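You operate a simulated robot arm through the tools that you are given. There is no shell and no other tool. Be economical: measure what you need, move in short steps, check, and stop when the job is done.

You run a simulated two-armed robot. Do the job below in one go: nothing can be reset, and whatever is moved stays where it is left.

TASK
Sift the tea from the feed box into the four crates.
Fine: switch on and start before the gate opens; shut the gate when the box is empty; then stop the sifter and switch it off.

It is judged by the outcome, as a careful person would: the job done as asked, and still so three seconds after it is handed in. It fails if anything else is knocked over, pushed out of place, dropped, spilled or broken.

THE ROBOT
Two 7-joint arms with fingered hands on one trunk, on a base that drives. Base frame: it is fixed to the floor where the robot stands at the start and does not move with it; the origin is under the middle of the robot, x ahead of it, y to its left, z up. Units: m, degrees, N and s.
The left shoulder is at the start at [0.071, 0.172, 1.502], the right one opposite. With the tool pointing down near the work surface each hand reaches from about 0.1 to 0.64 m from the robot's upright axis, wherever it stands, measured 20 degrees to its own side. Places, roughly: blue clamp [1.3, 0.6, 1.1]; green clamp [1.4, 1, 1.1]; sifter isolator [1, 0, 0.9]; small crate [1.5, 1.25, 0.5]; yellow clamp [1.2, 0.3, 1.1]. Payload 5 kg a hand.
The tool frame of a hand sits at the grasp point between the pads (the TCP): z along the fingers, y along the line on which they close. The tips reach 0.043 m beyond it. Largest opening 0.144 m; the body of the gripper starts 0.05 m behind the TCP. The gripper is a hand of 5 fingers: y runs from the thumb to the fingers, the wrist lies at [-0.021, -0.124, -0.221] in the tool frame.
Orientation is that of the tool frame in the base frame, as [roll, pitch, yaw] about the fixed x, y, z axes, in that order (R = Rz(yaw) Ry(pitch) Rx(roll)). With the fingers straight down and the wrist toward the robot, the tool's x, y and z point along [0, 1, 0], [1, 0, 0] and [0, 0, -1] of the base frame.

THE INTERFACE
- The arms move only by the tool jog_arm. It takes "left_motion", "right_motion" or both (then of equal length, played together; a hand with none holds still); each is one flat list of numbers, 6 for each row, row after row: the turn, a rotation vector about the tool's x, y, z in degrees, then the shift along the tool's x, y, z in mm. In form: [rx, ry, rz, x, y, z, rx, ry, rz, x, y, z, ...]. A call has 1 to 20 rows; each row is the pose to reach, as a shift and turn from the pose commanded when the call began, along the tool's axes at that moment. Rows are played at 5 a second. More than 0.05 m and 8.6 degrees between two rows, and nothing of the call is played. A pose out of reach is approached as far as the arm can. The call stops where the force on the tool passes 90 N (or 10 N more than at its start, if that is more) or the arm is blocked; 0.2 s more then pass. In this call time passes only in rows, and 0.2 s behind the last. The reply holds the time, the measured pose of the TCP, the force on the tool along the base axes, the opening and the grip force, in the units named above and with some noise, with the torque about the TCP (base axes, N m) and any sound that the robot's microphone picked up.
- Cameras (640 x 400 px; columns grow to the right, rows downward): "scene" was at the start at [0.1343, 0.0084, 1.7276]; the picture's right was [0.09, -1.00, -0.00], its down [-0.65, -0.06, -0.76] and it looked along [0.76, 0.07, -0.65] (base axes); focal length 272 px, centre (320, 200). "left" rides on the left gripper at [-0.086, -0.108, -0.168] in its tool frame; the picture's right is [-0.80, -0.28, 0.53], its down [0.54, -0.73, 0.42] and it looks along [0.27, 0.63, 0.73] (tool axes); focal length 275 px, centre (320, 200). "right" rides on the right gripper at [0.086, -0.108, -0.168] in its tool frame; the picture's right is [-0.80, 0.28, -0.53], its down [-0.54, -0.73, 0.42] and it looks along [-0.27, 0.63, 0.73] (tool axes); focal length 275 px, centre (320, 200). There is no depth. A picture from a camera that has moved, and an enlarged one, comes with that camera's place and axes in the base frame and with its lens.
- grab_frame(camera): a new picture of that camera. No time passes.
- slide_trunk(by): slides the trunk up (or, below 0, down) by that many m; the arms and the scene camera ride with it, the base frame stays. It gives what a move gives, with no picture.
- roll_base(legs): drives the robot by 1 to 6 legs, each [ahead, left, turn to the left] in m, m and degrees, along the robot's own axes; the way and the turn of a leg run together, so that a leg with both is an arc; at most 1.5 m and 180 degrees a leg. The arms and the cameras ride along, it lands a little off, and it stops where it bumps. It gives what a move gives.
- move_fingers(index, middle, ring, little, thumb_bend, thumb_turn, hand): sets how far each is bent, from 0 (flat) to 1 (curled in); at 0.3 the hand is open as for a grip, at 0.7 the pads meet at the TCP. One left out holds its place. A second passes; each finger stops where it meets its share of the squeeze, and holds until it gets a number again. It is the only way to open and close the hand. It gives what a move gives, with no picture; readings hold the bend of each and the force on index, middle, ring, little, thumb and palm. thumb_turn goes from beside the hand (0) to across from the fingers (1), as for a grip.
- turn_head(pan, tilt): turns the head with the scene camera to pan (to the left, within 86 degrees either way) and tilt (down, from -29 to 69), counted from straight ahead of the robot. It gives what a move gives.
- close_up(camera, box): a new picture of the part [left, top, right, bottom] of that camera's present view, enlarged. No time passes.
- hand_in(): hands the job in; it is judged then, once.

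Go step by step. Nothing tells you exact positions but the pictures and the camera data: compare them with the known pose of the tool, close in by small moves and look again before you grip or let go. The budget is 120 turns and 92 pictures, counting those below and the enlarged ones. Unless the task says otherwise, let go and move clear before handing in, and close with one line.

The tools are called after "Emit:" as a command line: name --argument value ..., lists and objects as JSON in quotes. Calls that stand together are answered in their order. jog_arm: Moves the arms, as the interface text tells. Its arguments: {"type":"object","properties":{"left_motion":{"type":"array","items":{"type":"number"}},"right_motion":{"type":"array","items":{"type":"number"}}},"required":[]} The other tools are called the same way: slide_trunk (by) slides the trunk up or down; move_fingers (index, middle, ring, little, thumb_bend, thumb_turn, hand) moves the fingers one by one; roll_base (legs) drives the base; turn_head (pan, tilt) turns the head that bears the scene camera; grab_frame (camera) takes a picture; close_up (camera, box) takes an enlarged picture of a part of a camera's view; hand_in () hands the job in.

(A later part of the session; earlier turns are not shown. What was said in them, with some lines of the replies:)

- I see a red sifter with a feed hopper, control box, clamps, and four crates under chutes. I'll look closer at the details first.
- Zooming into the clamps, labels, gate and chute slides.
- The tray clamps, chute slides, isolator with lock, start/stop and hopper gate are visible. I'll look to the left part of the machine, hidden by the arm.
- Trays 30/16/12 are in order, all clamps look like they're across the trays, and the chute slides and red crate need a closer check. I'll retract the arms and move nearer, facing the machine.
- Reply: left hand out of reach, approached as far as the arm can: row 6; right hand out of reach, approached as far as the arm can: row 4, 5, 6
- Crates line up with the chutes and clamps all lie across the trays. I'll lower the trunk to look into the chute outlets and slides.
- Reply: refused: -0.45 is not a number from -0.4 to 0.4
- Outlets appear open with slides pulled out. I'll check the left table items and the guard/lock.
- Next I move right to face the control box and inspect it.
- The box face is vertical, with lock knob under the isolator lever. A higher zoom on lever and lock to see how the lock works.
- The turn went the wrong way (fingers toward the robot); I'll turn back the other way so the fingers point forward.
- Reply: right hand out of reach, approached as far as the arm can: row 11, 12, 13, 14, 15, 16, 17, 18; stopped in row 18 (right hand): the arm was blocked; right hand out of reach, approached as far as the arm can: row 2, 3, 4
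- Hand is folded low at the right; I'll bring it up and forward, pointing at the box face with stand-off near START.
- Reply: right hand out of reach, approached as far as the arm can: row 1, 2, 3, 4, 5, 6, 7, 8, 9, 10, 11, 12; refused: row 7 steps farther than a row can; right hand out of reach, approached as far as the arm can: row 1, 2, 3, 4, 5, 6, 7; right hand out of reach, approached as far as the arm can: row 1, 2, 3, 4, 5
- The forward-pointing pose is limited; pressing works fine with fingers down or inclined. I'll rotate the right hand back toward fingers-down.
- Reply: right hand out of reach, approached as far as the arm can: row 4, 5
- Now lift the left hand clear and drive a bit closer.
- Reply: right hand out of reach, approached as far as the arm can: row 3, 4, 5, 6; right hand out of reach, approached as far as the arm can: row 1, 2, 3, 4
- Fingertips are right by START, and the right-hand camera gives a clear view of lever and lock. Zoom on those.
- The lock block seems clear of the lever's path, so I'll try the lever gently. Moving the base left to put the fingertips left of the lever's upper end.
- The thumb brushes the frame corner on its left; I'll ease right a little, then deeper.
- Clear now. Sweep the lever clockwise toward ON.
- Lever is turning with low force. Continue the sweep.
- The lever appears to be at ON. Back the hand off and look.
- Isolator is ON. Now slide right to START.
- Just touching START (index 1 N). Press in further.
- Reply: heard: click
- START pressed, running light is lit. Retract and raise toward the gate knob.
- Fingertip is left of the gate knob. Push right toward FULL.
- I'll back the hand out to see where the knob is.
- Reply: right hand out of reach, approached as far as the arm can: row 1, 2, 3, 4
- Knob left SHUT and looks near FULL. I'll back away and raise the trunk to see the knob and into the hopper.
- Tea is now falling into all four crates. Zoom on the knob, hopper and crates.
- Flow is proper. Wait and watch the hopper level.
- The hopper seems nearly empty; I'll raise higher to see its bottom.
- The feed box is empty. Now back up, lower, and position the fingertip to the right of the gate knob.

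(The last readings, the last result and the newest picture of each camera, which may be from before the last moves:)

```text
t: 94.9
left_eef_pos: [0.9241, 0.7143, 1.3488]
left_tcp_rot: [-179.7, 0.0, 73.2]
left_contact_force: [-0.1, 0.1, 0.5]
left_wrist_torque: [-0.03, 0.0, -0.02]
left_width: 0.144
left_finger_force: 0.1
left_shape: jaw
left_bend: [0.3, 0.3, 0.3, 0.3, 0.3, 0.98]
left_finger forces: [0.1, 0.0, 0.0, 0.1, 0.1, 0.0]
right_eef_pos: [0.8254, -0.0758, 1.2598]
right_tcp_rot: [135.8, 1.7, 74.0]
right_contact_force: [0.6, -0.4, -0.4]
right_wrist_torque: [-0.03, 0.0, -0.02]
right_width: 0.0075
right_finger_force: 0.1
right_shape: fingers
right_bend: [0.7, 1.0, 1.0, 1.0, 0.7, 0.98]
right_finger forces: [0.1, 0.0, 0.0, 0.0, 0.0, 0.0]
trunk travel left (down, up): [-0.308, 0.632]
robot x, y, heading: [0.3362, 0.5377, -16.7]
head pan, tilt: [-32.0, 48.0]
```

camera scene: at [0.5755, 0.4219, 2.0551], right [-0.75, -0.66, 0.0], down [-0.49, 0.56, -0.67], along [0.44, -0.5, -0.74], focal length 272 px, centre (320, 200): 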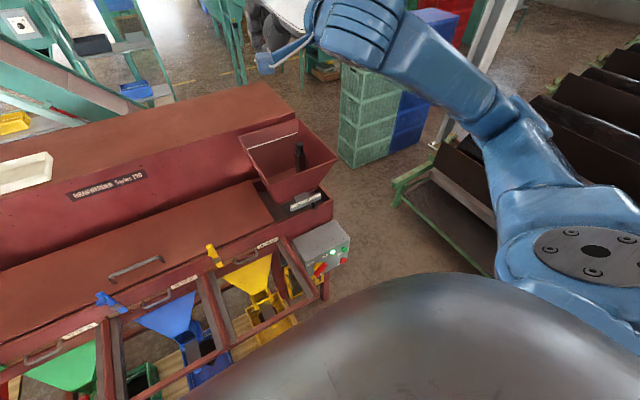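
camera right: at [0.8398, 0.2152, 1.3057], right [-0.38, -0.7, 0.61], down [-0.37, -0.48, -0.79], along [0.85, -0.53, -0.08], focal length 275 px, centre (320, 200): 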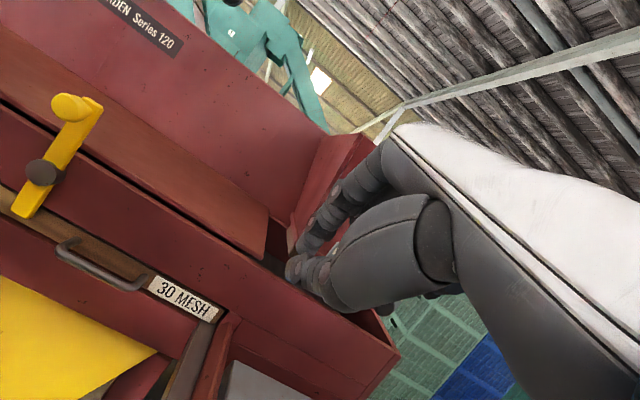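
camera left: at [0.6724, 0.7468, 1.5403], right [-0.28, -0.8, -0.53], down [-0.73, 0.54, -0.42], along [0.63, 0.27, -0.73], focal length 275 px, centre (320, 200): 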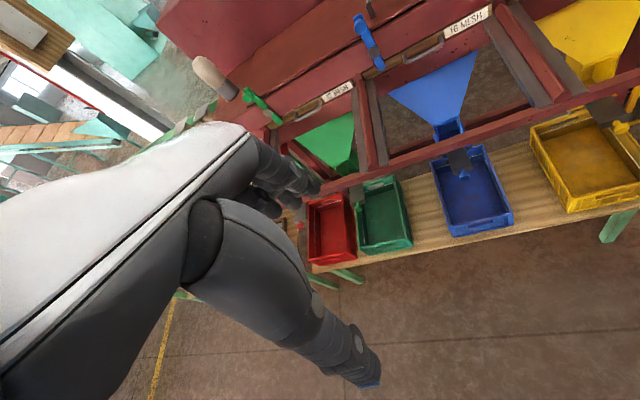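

Emit:
roll_base --legs '[[0.14, 0, 0]]'

Emit:
jog_arm --right_motion '[0, 0, 0, 0, -9, 9, 0, 0, 0, 0, -8, 10]'

Emit:
turn_head --pan -28 --tilt 28

Emit:
grab_frame --camera "right"

```text
t: 96.2
left_eef_pos: [1.0572, 0.6748, 1.3509]
left_tcp_rot: [-179.8, 0.0, 73.2]
left_contact_force: [-0.6, -0.1, -1.0]
left_wrist_torque: [-0.01, 0.01, 0.0]
left_width: 0.1438
left_finger_force: 0.0
left_shape: jaw
left_bend: [0.3, 0.3, 0.3, 0.3, 0.3, 0.98]
left_finger forces: [0.1, 0.0, 0.0, 0.0, 0.0, 0.0]
right_eef_pos: [0.9576, -0.1173, 1.2595]
right_tcp_rot: [135.7, 1.8, 74.0]
right_contact_force: [0.5, 0.7, -0.1]
right_wrist_torque: [-0.04, 0.02, 0.03]
right_width: 0.0076
right_finger_force: 0.1
right_shape: fingers
right_bend: [0.7, 1.0, 1.0, 1.0, 0.7, 0.98]
right_finger forces: [0.0, 0.1, 0.0, 0.0, 0.0, 0.0]
trunk travel left (down, up): [-0.308, 0.632]
robot x, y, heading: [0.4698, 0.4932, -16.6]
head pan, tilt: [-32.0, 48.0]
```

```text
t: 96.8
left_eef_pos: [1.0592, 0.6738, 1.3499]
left_tcp_rot: [-179.8, 0.0, 73.3]
left_contact_force: [0.0, 0.4, -1.4]
left_wrist_torque: [-0.02, 0.02, 0.0]
left_width: 0.1439
left_finger_force: 0.2
left_shape: jaw
left_bend: [0.3, 0.3, 0.3, 0.3, 0.3, 0.98]
left_finger forces: [0.0, 0.1, 0.0, 0.0, 0.0, 0.0]
right_eef_pos: [0.9606, -0.1185, 1.247]
right_tcp_rot: [135.8, 1.7, 74.0]
right_contact_force: [-0.2, 1.2, -0.5]
right_wrist_torque: [-0.01, 0.02, 0.04]
right_width: 0.0072
right_finger_force: 0.0
right_shape: fingers
right_bend: [0.7, 1.0, 1.0, 1.0, 0.7, 0.98]
right_finger forces: [0.0, 0.0, 0.1, 0.1, 0.0, 0.0]
trunk travel left (down, up): [-0.308, 0.632]
robot x, y, heading: [0.4688, 0.4972, -16.8]
head pan, tilt: [-32.0, 48.0]
```

```text
t: 97.6
left_eef_pos: [1.0577, 0.6753, 1.3501]
left_tcp_rot: [-179.9, 0.1, 73.3]
left_contact_force: [-0.4, -0.5, -0.7]
left_wrist_torque: [0.0, -0.01, 0.02]
left_width: 0.1438
left_finger_force: 0.0
left_shape: jaw
left_bend: [0.3, 0.3, 0.3, 0.3, 0.3, 0.98]
left_finger forces: [0.0, 0.0, 0.0, 0.0, 0.0, 0.0]
right_eef_pos: [0.9602, -0.1178, 1.2466]
right_tcp_rot: [135.7, 1.7, 74.1]
right_contact_force: [-0.2, -0.9, 0.5]
right_wrist_torque: [0.01, -0.01, -0.04]
right_width: 0.0073
right_finger_force: 0.1
right_shape: fingers
right_bend: [0.7, 1.0, 1.0, 1.0, 0.7, 0.98]
right_finger forces: [0.0, 0.2, 0.0, 0.1, 0.1, 0.1]
trunk travel left (down, up): [-0.308, 0.632]
robot x, y, heading: [0.4713, 0.4967, -17.0]
head pan, tilt: [-28.0, 28.0]
```

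```text
7 pictures are left
camera right: at [0.7983, 0.0208, 1.2883], right [-0.38, -0.7, 0.6], down [-0.37, -0.48, -0.79], along [0.85, -0.52, -0.08], focal length 275 px, centre (320, 200)
```

right: 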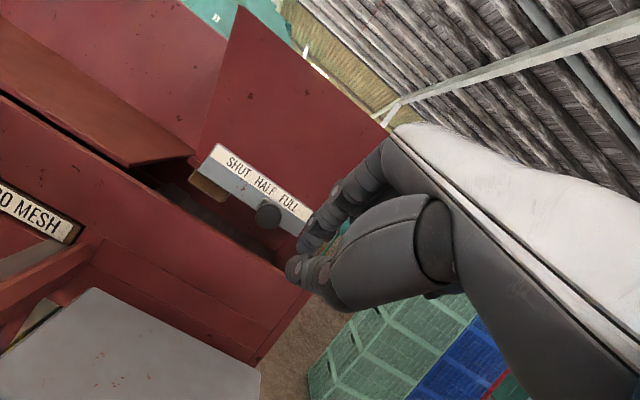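

Knob visible left of the fingertip. Move in and push it left to SHUT.

Emit:
jog_arm --right_motion '[0, 0, 0, 0, 14, 14, 0, 0, 0, 0, 28, 28, 0, 0, 0, 0, 40, 40, 0, 0, 0, 8, 40, 40, 0, 0, 0, 16, 40, 40, 0, 0, 0, 24, 40, 40, 0, 0, 0, 32, 40, 40, 0, 0, 0, 40, 40, 40, 0, 0, 0, 48, 40, 40, 0, 0, 0, 56, 40, 40, 0, 0, 0, 64, 40, 40, 0, 0, 0, 72, 40, 40]'

```text
t: 100.2
left_eef_pos: [1.0576, 0.6736, 1.3493]
left_tcp_rot: [-179.7, 0.1, 73.3]
left_contact_force: [-0.2, 0.4, 0.4]
left_wrist_torque: [-0.02, 0.0, -0.03]
left_width: 0.144
left_finger_force: 0.0
left_shape: jaw
left_bend: [0.3, 0.3, 0.3, 0.3, 0.3, 0.98]
left_finger forces: [0.0, 0.1, 0.0, 0.1, 0.0, 0.0]
right_eef_pos: [1.0348, -0.0629, 1.2433]
right_tcp_rot: [135.7, 1.7, 74.0]
right_contact_force: [-0.4, -0.9, 0.4]
right_wrist_torque: [-0.02, -0.01, -0.03]
right_width: 0.0078
right_finger_force: 0.5
right_shape: fingers
right_bend: [0.7, 1.0, 1.0, 1.0, 0.7, 0.98]
right_finger forces: [1.0, 0.0, 0.0, 0.0, 0.0, 0.0]
trunk travel left (down, up): [-0.308, 0.632]
robot x, y, heading: [0.4755, 0.4951, -16.7]
head pan, tilt: [-28.0, 28.0]
```

Emit:
jog_arm --right_motion '[0, 0, 0, 5, 0, 0, 0, 0, 0, 10, 0, 0, 0, 0, 0, 15, 0, 0]'

Emit:
grab_frame --camera "right"

```text
t: 101.0
left_eef_pos: [1.057, 0.6696, 1.3505]
left_tcp_rot: [-179.8, 0.0, 73.2]
left_contact_force: [-0.1, 0.1, 0.2]
left_wrist_torque: [0.01, -0.02, 0.02]
left_width: 0.1441
left_finger_force: 0.1
left_shape: jaw
left_bend: [0.3, 0.3, 0.3, 0.3, 0.3, 0.98]
left_finger forces: [0.0, 0.1, 0.0, 0.0, 0.1, 0.1]
right_eef_pos: [1.0377, -0.0541, 1.2427]
right_tcp_rot: [135.8, 1.8, 73.5]
right_contact_force: [-4.9, -14.7, 2.3]
right_wrist_torque: [-0.37, -0.01, -0.62]
right_width: 0.0082
right_finger_force: 7.5
right_shape: fingers
right_bend: [0.7, 1.0, 1.0, 1.0, 0.7, 0.98]
right_finger forces: [15.6, 0.0, 0.0, 0.1, 0.0, 0.1]
trunk travel left (down, up): [-0.308, 0.632]
robot x, y, heading: [0.4702, 0.4947, -16.7]
head pan, tilt: [-28.0, 28.0]
```

```text
6 pictures are left
camera right: at [0.8757, 0.0847, 1.2841], right [-0.38, -0.7, 0.6], down [-0.37, -0.48, -0.79], along [0.85, -0.53, -0.08], focal length 275 px, centre (320, 200)
```

right: 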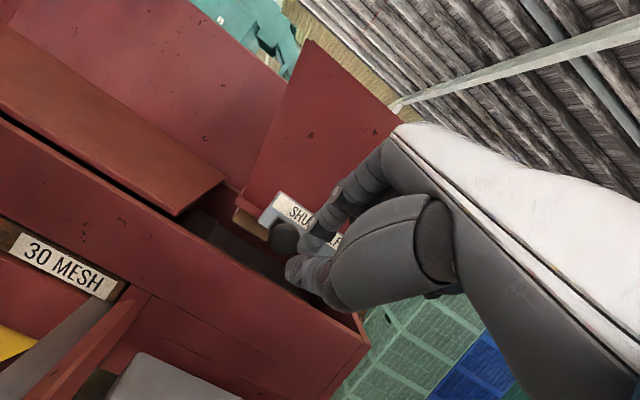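

Gate is hard against its SHUT stop. Back off and go down to STOP.

Emit:
jog_arm --right_motion '[0, 0, 0, -12, 0, 0, 0, 0, 0, -14, -20, -20, 0, 0, 0, -20, -40, -40]'

Emit:
roll_base --legs '[[-0.14, 0, 0]]'

Emit:
jog_arm --right_motion '[0, 0, 0, -40, 0, 0, 0, 0, 0, -80, 0, 0, 0, 0, 0, -105, 0, 0]'

Emit:
slide_trunk --by -0.3

```text
t: 101.8
left_eef_pos: [1.0556, 0.6752, 1.3509]
left_tcp_rot: [-179.9, 0.0, 73.4]
left_contact_force: [0.0, 0.9, 0.2]
left_wrist_torque: [-0.02, -0.1, 0.01]
left_width: 0.1441
left_finger_force: 0.0
left_shape: jaw
left_bend: [0.3, 0.3, 0.3, 0.3, 0.3, 0.98]
left_finger forces: [0.1, 0.1, 0.0, 0.0, 0.0, 0.0]
right_eef_pos: [0.9773, -0.0511, 1.2449]
right_tcp_rot: [135.6, 1.7, 74.1]
right_contact_force: [-0.8, 1.3, 0.4]
right_wrist_torque: [-0.04, -0.03, -0.01]
right_width: 0.008
right_finger_force: 0.0
right_shape: fingers
right_bend: [0.7, 1.0, 1.0, 1.0, 0.7, 0.98]
right_finger forces: [0.0, 0.0, 0.0, 0.0, 0.1, 0.1]
trunk travel left (down, up): [-0.308, 0.632]
robot x, y, heading: [0.4703, 0.4981, -16.5]
head pan, tilt: [-28.0, 28.0]
```

```text
t: 103.2
left_eef_pos: [0.9262, 0.7125, 1.349]
left_tcp_rot: [-179.8, 0.1, 73.2]
left_contact_force: [0.0, -0.3, 0.1]
left_wrist_torque: [0.0, -0.02, 0.03]
left_width: 0.1441
left_finger_force: 0.0
left_shape: jaw
left_bend: [0.3, 0.3, 0.3, 0.3, 0.3, 0.98]
left_finger forces: [0.0, 0.0, 0.0, 0.1, 0.0, 0.0]
right_eef_pos: [0.8464, -0.0139, 1.2419]
right_tcp_rot: [135.9, 1.7, 74.1]
right_contact_force: [1.1, 0.8, 0.2]
right_wrist_torque: [0.0, 0.02, 0.03]
right_width: 0.0078
right_finger_force: 0.0
right_shape: fingers
right_bend: [0.7, 1.0, 1.0, 1.0, 0.7, 0.98]
right_finger forces: [0.1, 0.0, 0.1, 0.0, 0.0, 0.0]
trunk travel left (down, up): [-0.308, 0.632]
robot x, y, heading: [0.3358, 0.5332, -16.8]
head pan, tilt: [-28.0, 28.0]
```

```text
t: 104.0
left_eef_pos: [0.9248, 0.7134, 1.3504]
left_tcp_rot: [-179.7, -0.1, 73.3]
left_contact_force: [-0.5, -0.6, 0.0]
left_wrist_torque: [0.01, -0.02, 0.01]
left_width: 0.1439
left_finger_force: 0.1
left_shape: jaw
left_bend: [0.3, 0.3, 0.3, 0.3, 0.3, 0.98]
left_finger forces: [0.0, 0.0, 0.1, 0.0, 0.1, 0.0]
right_eef_pos: [0.8168, -0.1136, 1.2466]
right_tcp_rot: [135.8, 1.7, 74.0]
right_contact_force: [-0.2, 0.9, -0.4]
right_wrist_torque: [-0.04, 0.0, 0.02]
right_width: 0.0079
right_finger_force: 0.0
right_shape: fingers
right_bend: [0.7, 1.0, 1.0, 1.0, 0.7, 0.98]
right_finger forces: [0.0, 0.1, 0.1, 0.0, 0.0, 0.1]
trunk travel left (down, up): [-0.308, 0.632]
robot x, y, heading: [0.3411, 0.5337, -16.6]
head pan, tilt: [-28.0, 28.0]
```

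```text
t: 107.0
left_eef_pos: [0.9252, 0.7132, 1.0502]
left_tcp_rot: [-179.7, 0.1, 73.1]
left_contact_force: [0.3, 0.2, -0.3]
left_wrist_torque: [-0.03, -0.01, -0.02]
left_width: 0.1438
left_finger_force: 0.1
left_shape: jaw
left_bend: [0.3, 0.3, 0.3, 0.3, 0.3, 0.98]
left_finger forces: [0.0, 0.0, 0.0, 0.1, 0.0, 0.0]
right_eef_pos: [0.8164, -0.1154, 0.9455]
right_tcp_rot: [135.9, 1.8, 74.0]
right_contact_force: [-0.4, 1.5, 0.1]
right_wrist_torque: [-0.02, 0.0, 0.02]
right_width: 0.0078
right_finger_force: 0.1
right_shape: fingers
right_bend: [0.7, 1.0, 1.0, 1.0, 0.7, 0.98]
right_finger forces: [0.0, 0.1, 0.0, 0.0, 0.0, 0.0]
trunk travel left (down, up): [-0.008, 0.932]
robot x, y, heading: [0.336, 0.5353, -16.7]
head pan, tilt: [-28.0, 28.0]
```

Emit:
jog_arm --right_motion '[0, 0, 0, 2, -8, 8, 0, 0, 0, 2, -16, 16, 0, 0, 0, 2, 5, 37, 0, 0, 0, 2, 22, 54, 0, 0, 0, 2, 37, 69]'

Emit:
grab_frame --camera "right"

```text
t: 108.2
left_eef_pos: [0.9268, 0.7133, 1.049]
left_tcp_rot: [-179.7, 0.0, 73.2]
left_contact_force: [0.5, 0.3, -0.2]
left_wrist_torque: [0.05, 0.02, -0.01]
left_width: 0.1438
left_finger_force: 0.0
left_shape: jaw
left_bend: [0.3, 0.3, 0.3, 0.3, 0.3, 0.98]
left_finger forces: [0.0, 0.0, 0.0, 0.1, 0.1, 0.2]
right_eef_pos: [0.8892, -0.1358, 0.9228]
right_tcp_rot: [135.8, 1.7, 74.1]
right_contact_force: [-0.3, 1.3, -0.2]
right_wrist_torque: [0.01, 0.04, 0.02]
right_width: 0.0062
right_finger_force: 0.8
right_shape: fingers
right_bend: [0.7, 1.0, 1.0, 1.0, 0.7, 0.98]
right_finger forces: [1.3, 0.0, 0.0, 0.1, 0.0, 0.0]
trunk travel left (down, up): [-0.008, 0.932]
robot x, y, heading: [0.3396, 0.5355, -16.8]
head pan, tilt: [-28.0, 28.0]
```

```text
5 pictures are left
camera right: at [0.7274, 0.003, 0.9635], right [-0.38, -0.7, 0.61], down [-0.37, -0.48, -0.79], along [0.85, -0.53, -0.08], focal length 275 px, centre (320, 200)
```

right: 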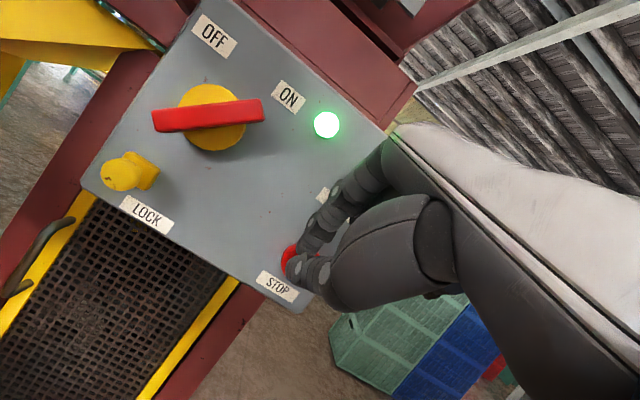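

Touching STOP, light still on. Press.

Emit:
jog_arm --right_motion '[0, 0, 0, 0, 4, 4, 0, 0, 0, 0, 8, 8, 0, 0, 0, 0, 9, 9]'

```text
t: 109.0
left_eef_pos: [0.9241, 0.7146, 1.0506]
left_tcp_rot: [-179.9, 0.1, 73.2]
left_contact_force: [0.2, 0.5, 0.2]
left_wrist_torque: [0.01, 0.0, 0.02]
left_width: 0.1439
left_finger_force: 0.1
left_shape: jaw
left_bend: [0.3, 0.3, 0.3, 0.3, 0.3, 0.98]
left_finger forces: [0.0, 0.0, 0.0, 0.0, 0.1, 0.0]
right_eef_pos: [0.9007, -0.1371, 0.9232]
right_tcp_rot: [135.7, 1.7, 74.0]
right_contact_force: [-8.3, 5.8, 0.0]
right_wrist_torque: [0.1, 0.73, 0.0]
right_width: 0.003
right_finger_force: 6.1
right_shape: fingers
right_bend: [0.71, 1.0, 1.0, 1.0, 0.69, 0.97]
right_finger forces: [12.6, 0.1, 0.1, 0.0, 0.1, 0.0]
trunk travel left (down, up): [-0.008, 0.932]
robot x, y, heading: [0.3351, 0.5337, -16.7]
head pan, tilt: [-28.0, 28.0]
heard: click
```

STOP clicked. Retract and move to the right side of the lever's upper end.

Emit:
jog_arm --right_motion '[0, 0, 0, 0, -18, -18, 0, 0, 0, 0, -35, -35, 0, 0, 0, 38, -17, -53, 0, 0, 0, 75, 2, -72, 0, 0, 0, 75, 12, -62]'

Emit:
grab_frame --camera "right"

```text
t: 110.2
left_eef_pos: [0.9255, 0.7127, 1.0505]
left_tcp_rot: [-179.7, 0.0, 73.2]
left_contact_force: [-0.1, -1.2, 0.9]
left_wrist_torque: [-0.01, -0.02, 0.03]
left_width: 0.1439
left_finger_force: 0.1
left_shape: jaw
left_bend: [0.3, 0.3, 0.3, 0.3, 0.3, 0.98]
left_finger forces: [0.0, 0.0, 0.1, 0.0, 0.0, 0.0]
right_eef_pos: [0.8906, -0.0536, 0.9731]
right_tcp_rot: [135.8, 1.7, 74.0]
right_contact_force: [-0.1, 0.8, -0.5]
right_wrist_torque: [-0.01, -0.02, 0.0]
right_width: 0.0076
right_finger_force: 0.2
right_shape: fingers
right_bend: [0.7, 1.0, 1.0, 1.0, 0.7, 0.98]
right_finger forces: [0.1, 0.1, 0.0, 0.0, 0.0, 0.0]
trunk travel left (down, up): [-0.008, 0.932]
robot x, y, heading: [0.3384, 0.5326, -16.8]
head pan, tilt: [-28.0, 28.0]
```

```text
4 pictures are left
camera right: at [0.7273, 0.084, 1.0148], right [-0.38, -0.7, 0.6], down [-0.37, -0.48, -0.79], along [0.85, -0.53, -0.08], focal length 275 px, centre (320, 200)
```

right: 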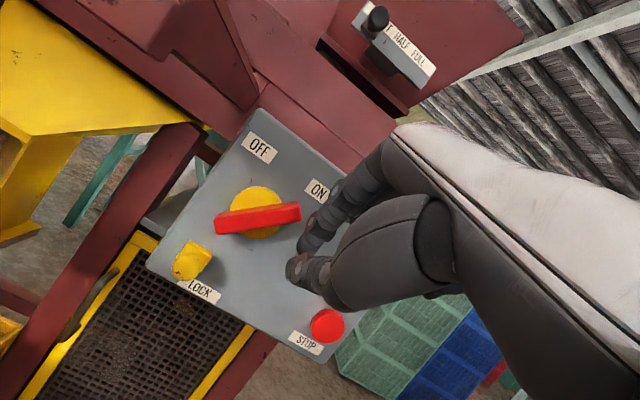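

Good alignment, gate knob shows at SHUT. Move in and sweep the lever back to OFF.

Emit:
jog_arm --right_motion '[0, 0, 0, 0, 13, 13, 0, 0, 0, 0, 25, 25, 0, 0, 0, 8, 27, 23, 0, 0, 0, 15, 31, 19, 0, 0, 0, 20, 39, 11, 0, 0, 0, 30, 48, 2, 0, 0, 0, 43, 51, -1, 0, 0, 0, 57, 52, -2, 0, 0, 0, 66, 51, -1]'

```text
t: 112.2
left_eef_pos: [0.9237, 0.7129, 1.0509]
left_tcp_rot: [-179.8, 0.1, 73.2]
left_contact_force: [-0.1, 0.4, -1.1]
left_wrist_torque: [0.04, 0.0, -0.02]
left_width: 0.144
left_finger_force: 0.1
left_shape: jaw
left_bend: [0.3, 0.3, 0.3, 0.3, 0.3, 0.98]
left_finger forces: [0.1, 0.0, 0.0, 0.0, 0.0, 0.0]
right_eef_pos: [0.9418, -0.0008, 1.0074]
right_tcp_rot: [135.8, 1.7, 73.9]
right_contact_force: [-4.6, -10.9, 5.9]
right_wrist_torque: [-0.49, 0.08, -0.25]
right_width: 0.0072
right_finger_force: 6.8
right_shape: fingers
right_bend: [0.7, 1.0, 1.0, 1.0, 0.71, 1.0]
right_finger forces: [0.0, 0.0, 0.1, 0.0, 13.0, 0.0]
trunk travel left (down, up): [-0.008, 0.932]
robot x, y, heading: [0.3384, 0.5363, -16.5]
head pan, tilt: [-28.0, 28.0]
```

Emit:
grab_frame --camera "right"

```text
3 pictures are left
camera right: at [0.7794, 0.1376, 1.0492], right [-0.38, -0.7, 0.6], down [-0.37, -0.48, -0.79], along [0.85, -0.53, -0.08], focal length 275 px, centre (320, 200)
```

right: 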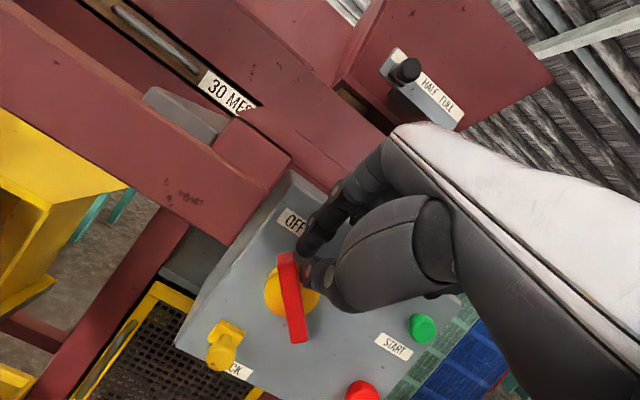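

Emit:
jog_arm --right_motion '[0, 0, 0, 4, 0, 0, 0, 0, 0, 4, 0, 0]'

Emit:
jog_arm --right_motion '[0, 0, 0, -10, 0, 0, 0, 0, 0, -12, -20, -20, 0, 0, 0, -40, -40, -40, 0, 0, 0, -85, -40, -40]'

Emit:
grab_frame --camera "right"

```text
t: 112.8
left_eef_pos: [0.9233, 0.7127, 1.0511]
left_tcp_rot: [-179.9, -0.1, 73.1]
left_contact_force: [-0.8, -0.1, -0.8]
left_wrist_torque: [0.0, 0.02, -0.01]
left_width: 0.1439
left_finger_force: 0.0
left_shape: jaw
left_bend: [0.3, 0.3, 0.3, 0.3, 0.3, 0.98]
left_finger forces: [0.0, 0.0, 0.0, 0.0, 0.0, 0.0]
right_eef_pos: [0.9419, 0.0025, 1.0074]
right_tcp_rot: [135.8, 1.7, 73.8]
right_contact_force: [-5.3, -13.9, 7.5]
right_wrist_torque: [-0.64, 0.08, -0.31]
right_width: 0.0079
right_finger_force: 8.0
right_shape: fingers
right_bend: [0.7, 1.0, 1.0, 1.0, 0.71, 1.0]
right_finger forces: [0.1, 0.1, 0.1, 0.0, 15.9, 0.1]
trunk travel left (down, up): [-0.008, 0.932]
robot x, y, heading: [0.3366, 0.5363, -16.6]
head pan, tilt: [-28.0, 28.0]
```

```text
t: 113.8
left_eef_pos: [0.9255, 0.7157, 1.0503]
left_tcp_rot: [-179.8, 0.0, 73.4]
left_contact_force: [-0.2, 0.0, -0.4]
left_wrist_torque: [-0.01, -0.03, 0.01]
left_width: 0.1439
left_finger_force: 0.0
left_shape: jaw
left_bend: [0.3, 0.3, 0.3, 0.3, 0.3, 0.98]
left_finger forces: [0.0, 0.0, 0.0, 0.1, 0.0, 0.0]
right_eef_pos: [0.8658, -0.0607, 1.0092]
right_tcp_rot: [135.7, 1.7, 74.2]
right_contact_force: [0.0, 0.7, 0.1]
right_wrist_torque: [0.0, -0.02, 0.0]
right_width: 0.0075
right_finger_force: 0.1
right_shape: fingers
right_bend: [0.7, 1.0, 1.0, 1.0, 0.7, 0.98]
right_finger forces: [0.1, 0.1, 0.0, 0.0, 0.0, 0.1]
trunk travel left (down, up): [-0.008, 0.932]
robot x, y, heading: [0.34, 0.5376, -16.6]
head pan, tilt: [-28.0, 28.0]
```

```text
2 pictures are left
camera right: at [0.7044, 0.0769, 1.0522], right [-0.38, -0.7, 0.6], down [-0.37, -0.48, -0.79], along [0.85, -0.52, -0.08], focal length 275 px, centre (320, 200)
```

right: 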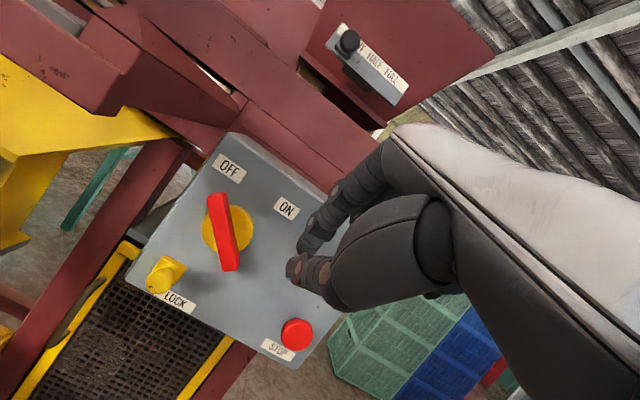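

Isolator is OFF and the gate knob at SHUT. Move clear and take a final look.

Emit:
roll_base --legs '[[-0.25, 0, 0]]'

Emit:
slide_trunk --by 0.3

Emit:
turn_head --pan 5 --tilt 35

Emit:
close_up --camera "scene" --box '[120, 60, 520, 310]'

```text
t: 115.6
left_eef_pos: [0.6837, 0.7859, 1.05]
left_tcp_rot: [-179.8, 0.1, 73.3]
left_contact_force: [-0.9, 0.0, -0.1]
left_wrist_torque: [0.01, -0.05, -0.02]
left_width: 0.1441
left_finger_force: 0.1
left_shape: jaw
left_bend: [0.3, 0.3, 0.3, 0.3, 0.3, 0.98]
left_finger forces: [0.0, 0.1, 0.0, 0.1, 0.0, 0.0]
right_eef_pos: [0.6259, 0.0111, 1.011]
right_tcp_rot: [135.9, 1.8, 73.9]
right_contact_force: [-0.2, -0.3, 1.1]
right_wrist_torque: [0.0, 0.01, 0.04]
right_width: 0.0073
right_finger_force: 0.1
right_shape: fingers
right_bend: [0.7, 1.0, 1.0, 1.0, 0.7, 0.98]
right_finger forces: [0.1, 0.0, 0.0, 0.0, 0.0, 0.0]
trunk travel left (down, up): [-0.008, 0.932]
robot x, y, heading: [0.0968, 0.6112, -16.7]
head pan, tilt: [-28.0, 28.0]
```

```text
t: 118.6
left_eef_pos: [0.6848, 0.786, 1.3516]
left_tcp_rot: [-179.8, 0.1, 73.3]
left_contact_force: [-0.1, 0.6, -0.1]
left_wrist_torque: [-0.03, 0.02, 0.0]
left_width: 0.144
left_finger_force: 0.2
left_shape: jaw
left_bend: [0.3, 0.3, 0.3, 0.3, 0.3, 0.98]
left_finger forces: [0.0, 0.0, 0.1, 0.0, 0.0, 0.0]
right_eef_pos: [0.6256, 0.0096, 1.3103]
right_tcp_rot: [135.7, 1.7, 74.1]
right_contact_force: [-0.4, -0.3, -0.4]
right_wrist_torque: [0.02, 0.0, 0.0]
right_width: 0.0074
right_finger_force: 0.0
right_shape: fingers
right_bend: [0.7, 1.0, 1.0, 1.0, 0.7, 0.98]
right_finger forces: [0.0, 0.0, 0.1, 0.0, 0.0, 0.0]
trunk travel left (down, up): [-0.308, 0.632]
robot x, y, heading: [0.0952, 0.6074, -16.8]
head pan, tilt: [-28.0, 28.0]
```

```text
t: 119.6
left_eef_pos: [0.6854, 0.7853, 1.3498]
left_tcp_rot: [-179.7, 0.1, 73.3]
left_contact_force: [-0.1, 0.4, 0.5]
left_wrist_torque: [-0.03, 0.02, 0.0]
left_width: 0.1438
left_finger_force: 0.0
left_shape: jaw
left_bend: [0.3, 0.3, 0.3, 0.3, 0.3, 0.98]
left_finger forces: [0.1, 0.0, 0.0, 0.1, 0.0, 0.1]
right_eef_pos: [0.6268, 0.0104, 1.3096]
right_tcp_rot: [135.7, 1.7, 74.0]
right_contact_force: [-0.2, -0.4, -0.3]
right_wrist_torque: [0.01, -0.01, -0.01]
right_width: 0.0079
right_finger_force: 0.0
right_shape: fingers
right_bend: [0.7, 1.0, 1.0, 1.0, 0.7, 0.98]
right_finger forces: [0.0, 0.0, 0.1, 0.0, 0.0, 0.1]
trunk travel left (down, up): [-0.308, 0.632]
robot x, y, heading: [0.0979, 0.6067, -16.6]
head pan, tilt: [5.0, 35.0]
```

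```text
1.60 times, centred on (320, 185) of scene
camera zoom: at [0.2319, 0.5768, 1.4439], right [-0.2, -0.98, 0.0], down [-0.56, 0.12, -0.82], along [0.8, -0.17, -0.57], focal length 436 px, centre (320, 224)
```

zoom: 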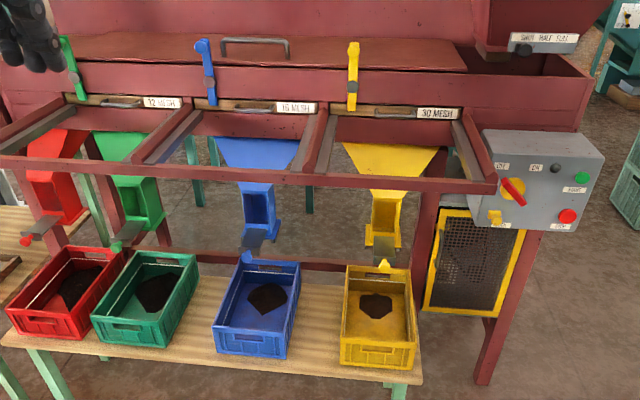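

The light is out, the isolator is at OFF, the gate knob is at SHUT, and tea sits in all four crates with no spill in view. Handing in.

Emit:
hand_in

```text
The job is handed in.
```

The tea has been sifted from the feed box into the four crates; the gate is shut, the sifter is stopped, and the isolator is switched off.
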